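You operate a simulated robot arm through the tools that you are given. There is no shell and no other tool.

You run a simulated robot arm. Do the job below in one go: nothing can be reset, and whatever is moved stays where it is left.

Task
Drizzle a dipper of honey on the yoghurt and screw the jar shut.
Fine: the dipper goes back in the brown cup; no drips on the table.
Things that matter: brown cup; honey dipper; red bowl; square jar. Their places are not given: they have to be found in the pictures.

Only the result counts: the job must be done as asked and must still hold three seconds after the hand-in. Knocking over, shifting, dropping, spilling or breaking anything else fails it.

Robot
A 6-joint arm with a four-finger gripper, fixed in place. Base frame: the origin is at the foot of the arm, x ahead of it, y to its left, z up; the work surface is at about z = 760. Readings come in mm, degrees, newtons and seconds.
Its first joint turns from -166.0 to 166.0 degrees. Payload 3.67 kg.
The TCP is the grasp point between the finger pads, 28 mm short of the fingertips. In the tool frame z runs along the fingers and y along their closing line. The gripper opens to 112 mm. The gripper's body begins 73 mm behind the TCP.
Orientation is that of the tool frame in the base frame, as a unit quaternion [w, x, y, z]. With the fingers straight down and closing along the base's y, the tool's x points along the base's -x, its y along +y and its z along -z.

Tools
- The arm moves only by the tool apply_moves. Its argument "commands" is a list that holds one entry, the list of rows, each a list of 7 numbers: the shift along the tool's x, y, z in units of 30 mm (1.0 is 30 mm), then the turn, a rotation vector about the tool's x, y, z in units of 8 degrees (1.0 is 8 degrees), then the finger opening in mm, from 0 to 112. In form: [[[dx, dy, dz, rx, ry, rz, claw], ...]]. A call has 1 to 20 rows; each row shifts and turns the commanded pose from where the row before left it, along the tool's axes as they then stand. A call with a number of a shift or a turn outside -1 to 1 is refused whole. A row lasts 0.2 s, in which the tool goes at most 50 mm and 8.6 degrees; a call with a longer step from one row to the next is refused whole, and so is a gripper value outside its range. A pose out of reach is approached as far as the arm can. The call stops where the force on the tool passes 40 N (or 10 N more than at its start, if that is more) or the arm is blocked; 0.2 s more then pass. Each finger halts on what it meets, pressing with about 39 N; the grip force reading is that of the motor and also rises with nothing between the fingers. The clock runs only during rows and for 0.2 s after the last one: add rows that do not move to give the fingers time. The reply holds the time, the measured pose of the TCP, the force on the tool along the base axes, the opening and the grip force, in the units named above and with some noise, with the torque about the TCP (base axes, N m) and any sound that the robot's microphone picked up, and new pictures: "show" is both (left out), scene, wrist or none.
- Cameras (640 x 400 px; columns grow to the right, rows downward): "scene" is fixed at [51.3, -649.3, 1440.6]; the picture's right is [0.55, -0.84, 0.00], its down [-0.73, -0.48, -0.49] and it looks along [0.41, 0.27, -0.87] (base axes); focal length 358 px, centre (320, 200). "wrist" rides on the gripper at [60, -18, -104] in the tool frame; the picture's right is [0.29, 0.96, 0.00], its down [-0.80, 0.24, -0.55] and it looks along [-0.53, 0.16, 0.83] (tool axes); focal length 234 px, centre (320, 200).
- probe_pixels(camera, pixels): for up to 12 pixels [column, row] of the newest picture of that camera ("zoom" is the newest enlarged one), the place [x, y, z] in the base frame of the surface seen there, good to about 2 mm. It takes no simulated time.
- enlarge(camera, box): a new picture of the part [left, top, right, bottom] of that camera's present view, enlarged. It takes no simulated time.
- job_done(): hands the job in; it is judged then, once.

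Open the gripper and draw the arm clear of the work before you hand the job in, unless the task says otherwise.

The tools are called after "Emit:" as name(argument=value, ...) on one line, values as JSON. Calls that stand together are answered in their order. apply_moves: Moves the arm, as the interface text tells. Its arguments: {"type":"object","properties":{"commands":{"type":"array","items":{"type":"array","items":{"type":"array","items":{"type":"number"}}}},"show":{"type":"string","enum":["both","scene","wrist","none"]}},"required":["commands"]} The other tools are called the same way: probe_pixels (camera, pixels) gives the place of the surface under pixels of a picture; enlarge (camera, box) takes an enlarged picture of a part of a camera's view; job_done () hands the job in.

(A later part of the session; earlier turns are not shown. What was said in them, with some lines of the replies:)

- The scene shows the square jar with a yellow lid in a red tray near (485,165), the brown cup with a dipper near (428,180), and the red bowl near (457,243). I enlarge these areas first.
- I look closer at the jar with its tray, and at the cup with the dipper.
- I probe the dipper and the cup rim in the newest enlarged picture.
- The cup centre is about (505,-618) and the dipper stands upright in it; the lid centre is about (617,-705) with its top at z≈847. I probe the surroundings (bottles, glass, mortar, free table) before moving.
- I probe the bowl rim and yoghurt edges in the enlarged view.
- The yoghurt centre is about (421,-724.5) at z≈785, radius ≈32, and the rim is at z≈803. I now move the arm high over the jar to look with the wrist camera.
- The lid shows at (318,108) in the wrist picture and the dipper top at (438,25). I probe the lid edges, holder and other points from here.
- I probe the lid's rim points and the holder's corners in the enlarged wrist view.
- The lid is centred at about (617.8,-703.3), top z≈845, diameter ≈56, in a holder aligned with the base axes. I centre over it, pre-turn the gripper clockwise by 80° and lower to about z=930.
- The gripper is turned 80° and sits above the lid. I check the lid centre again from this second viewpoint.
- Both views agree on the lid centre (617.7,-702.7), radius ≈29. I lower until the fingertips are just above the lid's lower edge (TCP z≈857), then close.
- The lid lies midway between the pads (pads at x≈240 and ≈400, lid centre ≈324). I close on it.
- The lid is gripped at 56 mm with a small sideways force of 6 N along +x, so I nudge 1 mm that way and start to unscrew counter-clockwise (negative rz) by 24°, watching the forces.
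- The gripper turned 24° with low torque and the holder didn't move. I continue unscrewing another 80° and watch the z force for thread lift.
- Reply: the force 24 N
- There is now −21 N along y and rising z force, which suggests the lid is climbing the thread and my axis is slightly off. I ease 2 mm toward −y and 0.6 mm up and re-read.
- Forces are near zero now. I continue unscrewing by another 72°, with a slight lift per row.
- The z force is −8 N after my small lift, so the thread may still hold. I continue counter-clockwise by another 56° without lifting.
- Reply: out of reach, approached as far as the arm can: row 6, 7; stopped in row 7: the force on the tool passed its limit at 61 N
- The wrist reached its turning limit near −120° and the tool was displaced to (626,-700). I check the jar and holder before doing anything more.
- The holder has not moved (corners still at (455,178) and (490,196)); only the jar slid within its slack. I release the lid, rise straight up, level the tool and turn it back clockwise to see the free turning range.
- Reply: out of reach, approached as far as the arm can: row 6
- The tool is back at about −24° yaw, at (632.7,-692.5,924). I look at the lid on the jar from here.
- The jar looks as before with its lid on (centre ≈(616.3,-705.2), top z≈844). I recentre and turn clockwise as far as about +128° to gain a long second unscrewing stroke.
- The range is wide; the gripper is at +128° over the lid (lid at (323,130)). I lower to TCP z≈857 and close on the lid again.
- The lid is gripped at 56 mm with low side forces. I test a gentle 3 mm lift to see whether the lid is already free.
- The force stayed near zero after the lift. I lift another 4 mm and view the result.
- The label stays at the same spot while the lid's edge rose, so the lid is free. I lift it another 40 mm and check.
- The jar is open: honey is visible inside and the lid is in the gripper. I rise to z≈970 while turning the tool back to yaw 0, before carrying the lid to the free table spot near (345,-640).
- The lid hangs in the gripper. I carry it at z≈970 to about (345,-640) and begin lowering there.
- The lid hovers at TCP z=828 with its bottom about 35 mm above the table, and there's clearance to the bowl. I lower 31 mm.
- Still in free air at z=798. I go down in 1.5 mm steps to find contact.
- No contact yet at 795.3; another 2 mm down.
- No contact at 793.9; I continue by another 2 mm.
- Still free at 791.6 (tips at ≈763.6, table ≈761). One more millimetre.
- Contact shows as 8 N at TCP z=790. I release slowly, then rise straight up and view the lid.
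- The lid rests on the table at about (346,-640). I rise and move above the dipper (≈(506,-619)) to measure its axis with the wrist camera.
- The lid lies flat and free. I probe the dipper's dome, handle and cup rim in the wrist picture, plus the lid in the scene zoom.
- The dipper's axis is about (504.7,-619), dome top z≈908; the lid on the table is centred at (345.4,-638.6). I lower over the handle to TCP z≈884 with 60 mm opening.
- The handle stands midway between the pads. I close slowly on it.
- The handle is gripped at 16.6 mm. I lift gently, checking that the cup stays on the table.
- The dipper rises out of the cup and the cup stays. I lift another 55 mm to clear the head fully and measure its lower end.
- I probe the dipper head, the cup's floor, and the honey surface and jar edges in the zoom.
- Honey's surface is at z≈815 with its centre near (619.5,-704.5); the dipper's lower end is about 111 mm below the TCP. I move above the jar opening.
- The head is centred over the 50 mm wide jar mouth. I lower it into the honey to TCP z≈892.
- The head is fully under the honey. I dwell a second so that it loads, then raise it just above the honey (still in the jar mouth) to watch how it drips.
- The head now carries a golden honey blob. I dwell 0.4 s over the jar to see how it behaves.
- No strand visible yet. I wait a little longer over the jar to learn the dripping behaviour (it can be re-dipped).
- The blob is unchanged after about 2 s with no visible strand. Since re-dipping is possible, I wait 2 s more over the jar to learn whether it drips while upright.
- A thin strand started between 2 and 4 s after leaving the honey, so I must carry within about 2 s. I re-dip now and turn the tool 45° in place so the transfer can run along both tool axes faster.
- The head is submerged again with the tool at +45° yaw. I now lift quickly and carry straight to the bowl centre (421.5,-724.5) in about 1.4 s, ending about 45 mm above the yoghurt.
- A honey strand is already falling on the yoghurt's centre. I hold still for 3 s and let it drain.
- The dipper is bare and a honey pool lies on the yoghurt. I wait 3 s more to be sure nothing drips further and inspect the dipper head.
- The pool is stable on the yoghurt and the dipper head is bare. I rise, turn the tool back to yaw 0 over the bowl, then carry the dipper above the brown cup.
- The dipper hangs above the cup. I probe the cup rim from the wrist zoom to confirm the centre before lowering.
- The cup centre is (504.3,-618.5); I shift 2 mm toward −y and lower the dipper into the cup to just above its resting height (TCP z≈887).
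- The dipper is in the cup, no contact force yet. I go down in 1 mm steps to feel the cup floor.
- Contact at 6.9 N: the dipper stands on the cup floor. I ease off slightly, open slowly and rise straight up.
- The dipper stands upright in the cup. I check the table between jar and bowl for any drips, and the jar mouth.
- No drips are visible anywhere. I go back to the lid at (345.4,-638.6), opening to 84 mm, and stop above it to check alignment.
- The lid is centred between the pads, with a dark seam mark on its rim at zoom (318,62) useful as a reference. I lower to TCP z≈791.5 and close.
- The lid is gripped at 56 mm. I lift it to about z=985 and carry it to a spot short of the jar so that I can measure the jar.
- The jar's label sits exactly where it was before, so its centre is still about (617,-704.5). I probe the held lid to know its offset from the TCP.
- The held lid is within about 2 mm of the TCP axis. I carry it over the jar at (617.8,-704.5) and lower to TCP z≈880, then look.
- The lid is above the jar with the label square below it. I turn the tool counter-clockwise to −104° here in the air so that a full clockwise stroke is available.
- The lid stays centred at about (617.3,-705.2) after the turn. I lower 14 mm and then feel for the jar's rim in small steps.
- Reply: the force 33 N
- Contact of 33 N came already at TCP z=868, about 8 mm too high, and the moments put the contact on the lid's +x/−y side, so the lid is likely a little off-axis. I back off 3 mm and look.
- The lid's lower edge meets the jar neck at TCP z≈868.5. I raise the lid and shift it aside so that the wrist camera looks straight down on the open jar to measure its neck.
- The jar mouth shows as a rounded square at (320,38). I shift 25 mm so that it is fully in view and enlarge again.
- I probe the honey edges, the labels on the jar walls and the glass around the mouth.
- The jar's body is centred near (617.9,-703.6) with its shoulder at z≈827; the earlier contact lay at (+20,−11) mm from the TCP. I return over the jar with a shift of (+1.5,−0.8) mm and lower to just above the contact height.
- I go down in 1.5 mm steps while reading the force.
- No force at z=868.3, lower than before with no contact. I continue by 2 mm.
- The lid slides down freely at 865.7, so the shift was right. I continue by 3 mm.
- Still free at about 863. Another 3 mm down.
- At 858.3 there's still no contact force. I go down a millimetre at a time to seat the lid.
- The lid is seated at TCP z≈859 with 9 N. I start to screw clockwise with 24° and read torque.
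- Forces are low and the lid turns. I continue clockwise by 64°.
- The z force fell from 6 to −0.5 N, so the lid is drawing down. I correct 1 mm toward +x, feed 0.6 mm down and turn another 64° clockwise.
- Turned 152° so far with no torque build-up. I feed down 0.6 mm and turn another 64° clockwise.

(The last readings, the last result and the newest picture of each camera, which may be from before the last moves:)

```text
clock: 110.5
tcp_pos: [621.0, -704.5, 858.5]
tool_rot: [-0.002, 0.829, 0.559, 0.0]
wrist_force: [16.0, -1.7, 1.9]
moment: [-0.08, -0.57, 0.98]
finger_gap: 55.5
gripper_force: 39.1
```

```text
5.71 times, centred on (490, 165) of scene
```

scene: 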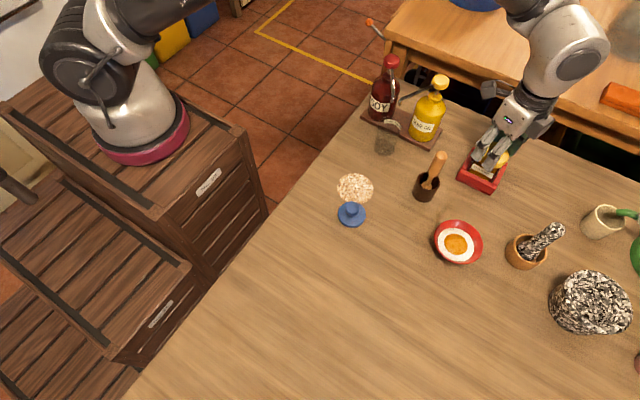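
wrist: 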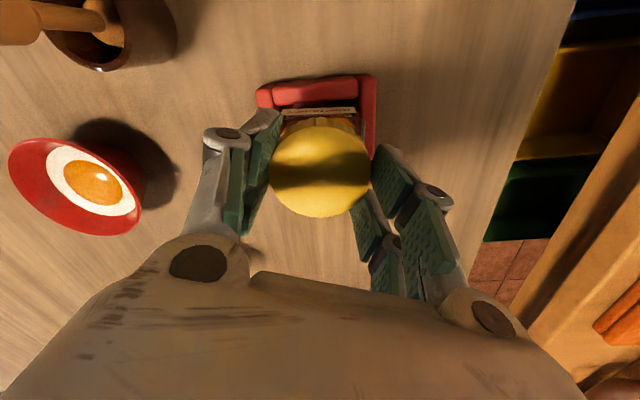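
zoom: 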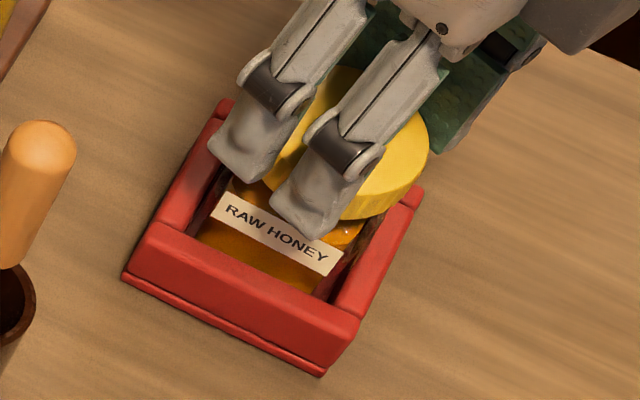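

Torque has risen to 0.98 N·m at ψ=112°, so the lid has tightened after about 216°. I relieve the side force and turn a few degrees more to confirm that it is tight.

Emit:
apply_moves(commands=[[[0.01, 0.025, 0, 0, 0, 0, 50], [0, 0, 0, 0, 0, 0.4, 50], [0, 0, 0, 0, 0, 0.4, 50], [0, 0, 0, 0, 0, 0, 50]]])

Emit:
enlarge(camera="scene", box=[450, 130, 530, 200])

```text
clock: 111.5
tcp_pos: [620.0, -704.0, 857.0]
tool_rot: [-0.001, 0.859, 0.512, -0.001]
wrist_force: [10.6, -3.9, 0.2]
moment: [-0.13, -0.41, 1.28]
finger_gap: 55.8
gripper_force: 38.6
```

scene: 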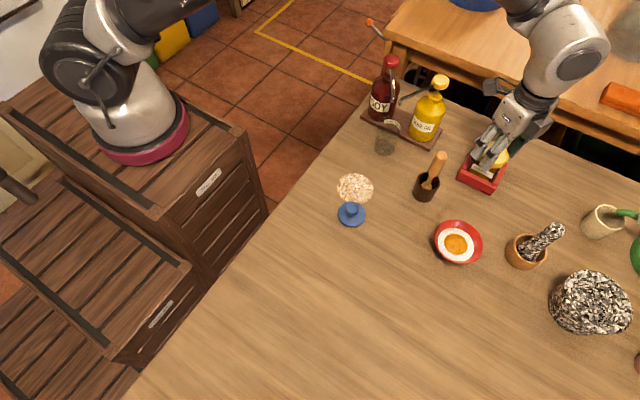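
wrist: 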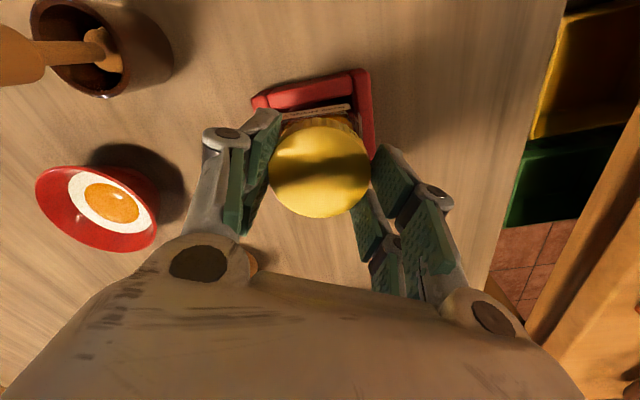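

```text
5.71 times, centred on (490, 165) of scene
```

zoom: 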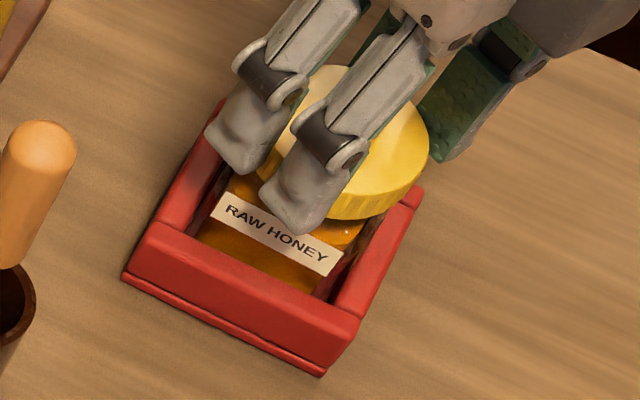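

Torque rose further to 1.28 N·m: the lid is tight. I open the fingers and rise straight up to inspect.

Emit:
apply_moves(commands=[[[0, 0, 0, 0, 0, 0, 60], [0, 0, 0, 0, 0, 0, 70], [0, 0, 0, 0, 0, 0, 90], [0, 0, 0, 0, 0, 0, 90], [0, 0, -0.4, 0, 0, 0, 90], [0, 0, -0.7, 0, 0, 0, 90], [0, 0, -0.9, 0, 0, 0, 90], [0, 0, -0.9, 0, 0, 0, 90], [0, 0, -0.9, 0, 0, 0, 90], [0, 0, 0, 0, 0, 0, 90]]])

Emit:
enlarge(camera="scene", box=[445, 130, 525, 200])

Emit:
enlarge(camera="wrist", box=[250, 40, 390, 180])

```text
clock: 113.7
tcp_pos: [619.6, -703.8, 970.6]
tool_rot: [-0.001, 0.858, 0.513, 0.0]
wrist_force: [0.6, 0.2, -0.1]
moment: [-0.01, 0.06, -0.01]
finger_gap: 90.2
gripper_force: 0.1
```

scene: 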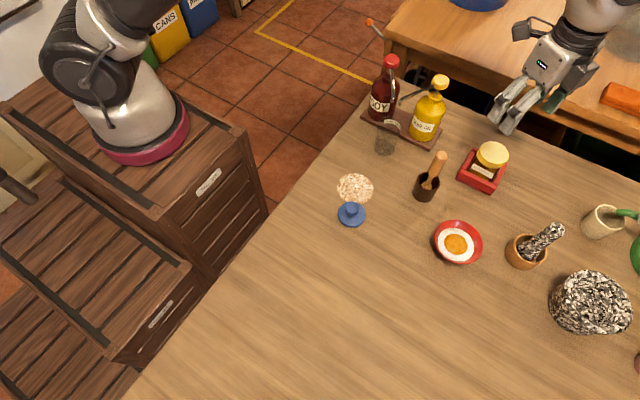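
wrist: 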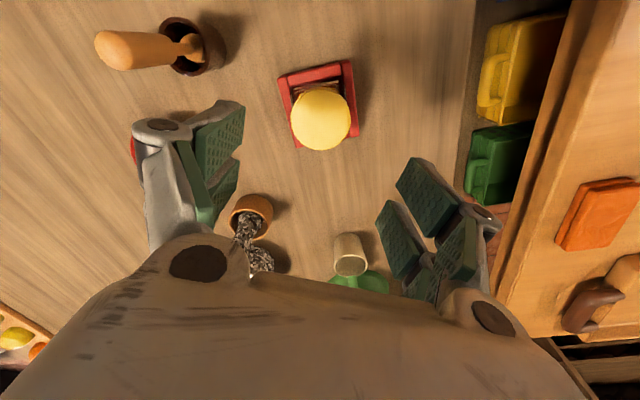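

```text
5.71 times, centred on (485, 165) of scene
```

zoom: 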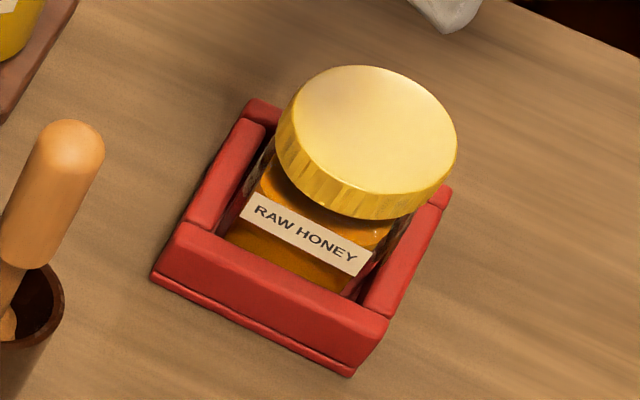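

```text
2.86 times, centred on (320, 110) of wrist
```

zoom: 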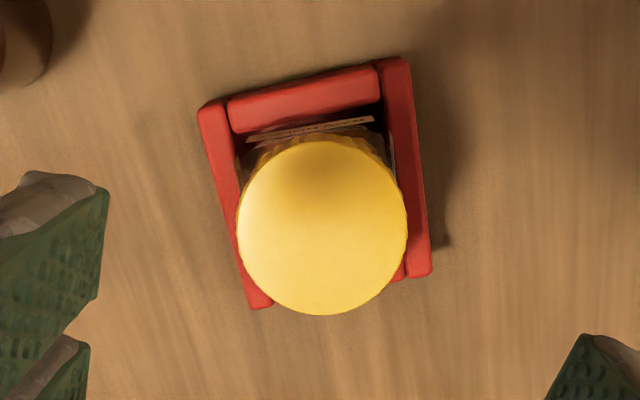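

The lid sits on the jar just as at the start. I probe its top for height and level, and check the whole table once more.

Emit:
probe_pixels(camera="wrist", pixels=[[320, 120], [295, 118], [347, 118], [320, 95], [320, 145], [302, 135], [340, 103]])

Emit:
enlarge(camera="scene", box=[380, 130, 540, 290])

```text
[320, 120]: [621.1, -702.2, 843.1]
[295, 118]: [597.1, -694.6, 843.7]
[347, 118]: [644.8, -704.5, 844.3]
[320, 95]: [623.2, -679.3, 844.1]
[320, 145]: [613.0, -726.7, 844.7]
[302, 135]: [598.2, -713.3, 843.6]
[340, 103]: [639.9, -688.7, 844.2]
```

```text
2.50 times, centred on (460, 210) of scene
```

zoom: 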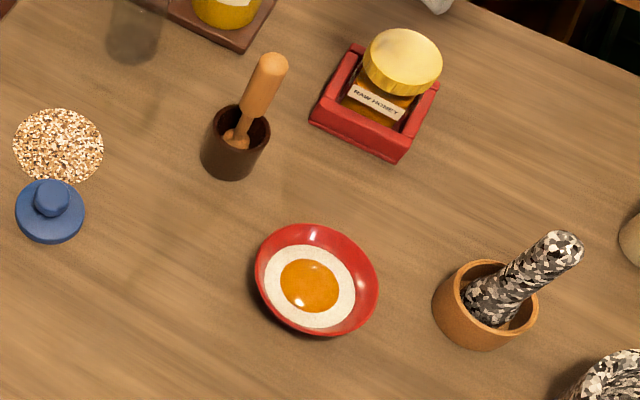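

Lid top is level at z≈844, dipper in the cup, honey in the bowl, no drips. I draw the arm up and away from the work.

Emit:
apply_moves(commands=[[[0, 0, -0.8, 0, 0, 0, 90], [0, 0, -1, 0, 0, 0, 90], [0, 0, -1, 0, 0, 0, 90], [0, 0, -1, 0, 0, 0, 90], [0, 0, -1, 0, 0, 0, 90], [-0.4, -0.77, 0, 0, 0, 0, 90], [-0.4, -0.77, 0, 0, 0, 0, 90], [-0.4, -0.77, 0, 0, 0, 0, 90], [-0.4, -0.77, 0, 0, 0, 0, 90], [-0.4, -0.77, 0, 0, 0, 0, 90], [0, 0, 0, 0, 0, 0, 90]]])

Emit:
enlarge(camera="scene", box=[440, 120, 540, 200])

```text
clock: 116.1
tcp_pos: [490.6, -702.9, 1117.4]
tool_rot: [-0.002, 0.859, 0.512, 0.0]
wrist_force: [0.6, 0.4, -0.6]
moment: [-0.02, 0.0, 0.02]
finger_gap: 89.9
gripper_force: 0.0
```

scene: 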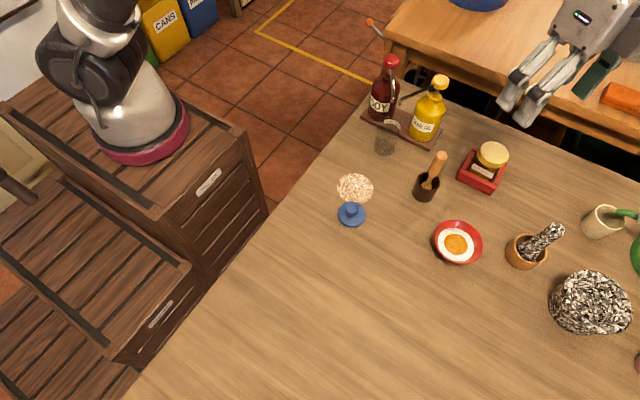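
wrist: 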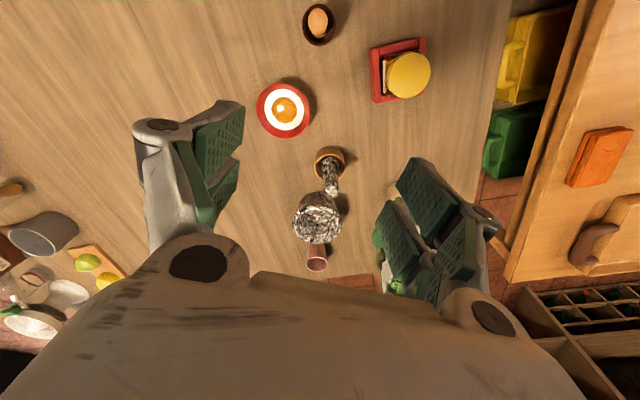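

```text
5.00 times, centred on (490, 160) of scene
```

zoom: 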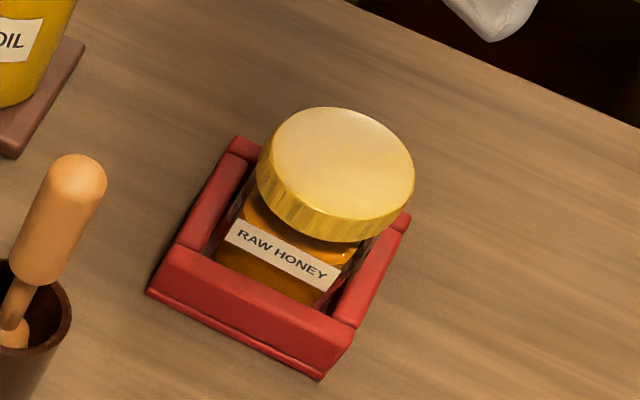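

The jar is closed in its holder at (490,165), the dipper stands in the cup at (428,180), honey lies on the yoghurt at (457,243), and the table is clean with the gripper open and clear. I hand the job in.

Emit:
job_done()

```text
The job is handed in.
```

The honey is on the yoghurt, the jar is screwed shut and the dipper is back in the brown cup. The job is handed in, but no verdict has come back.

- **Honey:** one full dipper drained onto the yoghurt and pooled near its centre. The enlarged pictures show no drips on the table, and I waited until the dipper was bare before moving it.
- **Jar:** the lid went on at the second try. I turned it about 220° clockwise until the torque rose to 1.28 N·m. Its top is level at its original height of about z = 844.
- **Dipper:** it stands upright in the cup, resting on the cup floor.
- **Surroundings:** the red holder stayed where it was. While I was unscrewing the lid, the wrist hit its turning limit and the jar slid a few millimetres inside the holder. It ended within about a millimetre or so of where it began, as far as I can measure.

The gripper is open and the arm is clear of the work.
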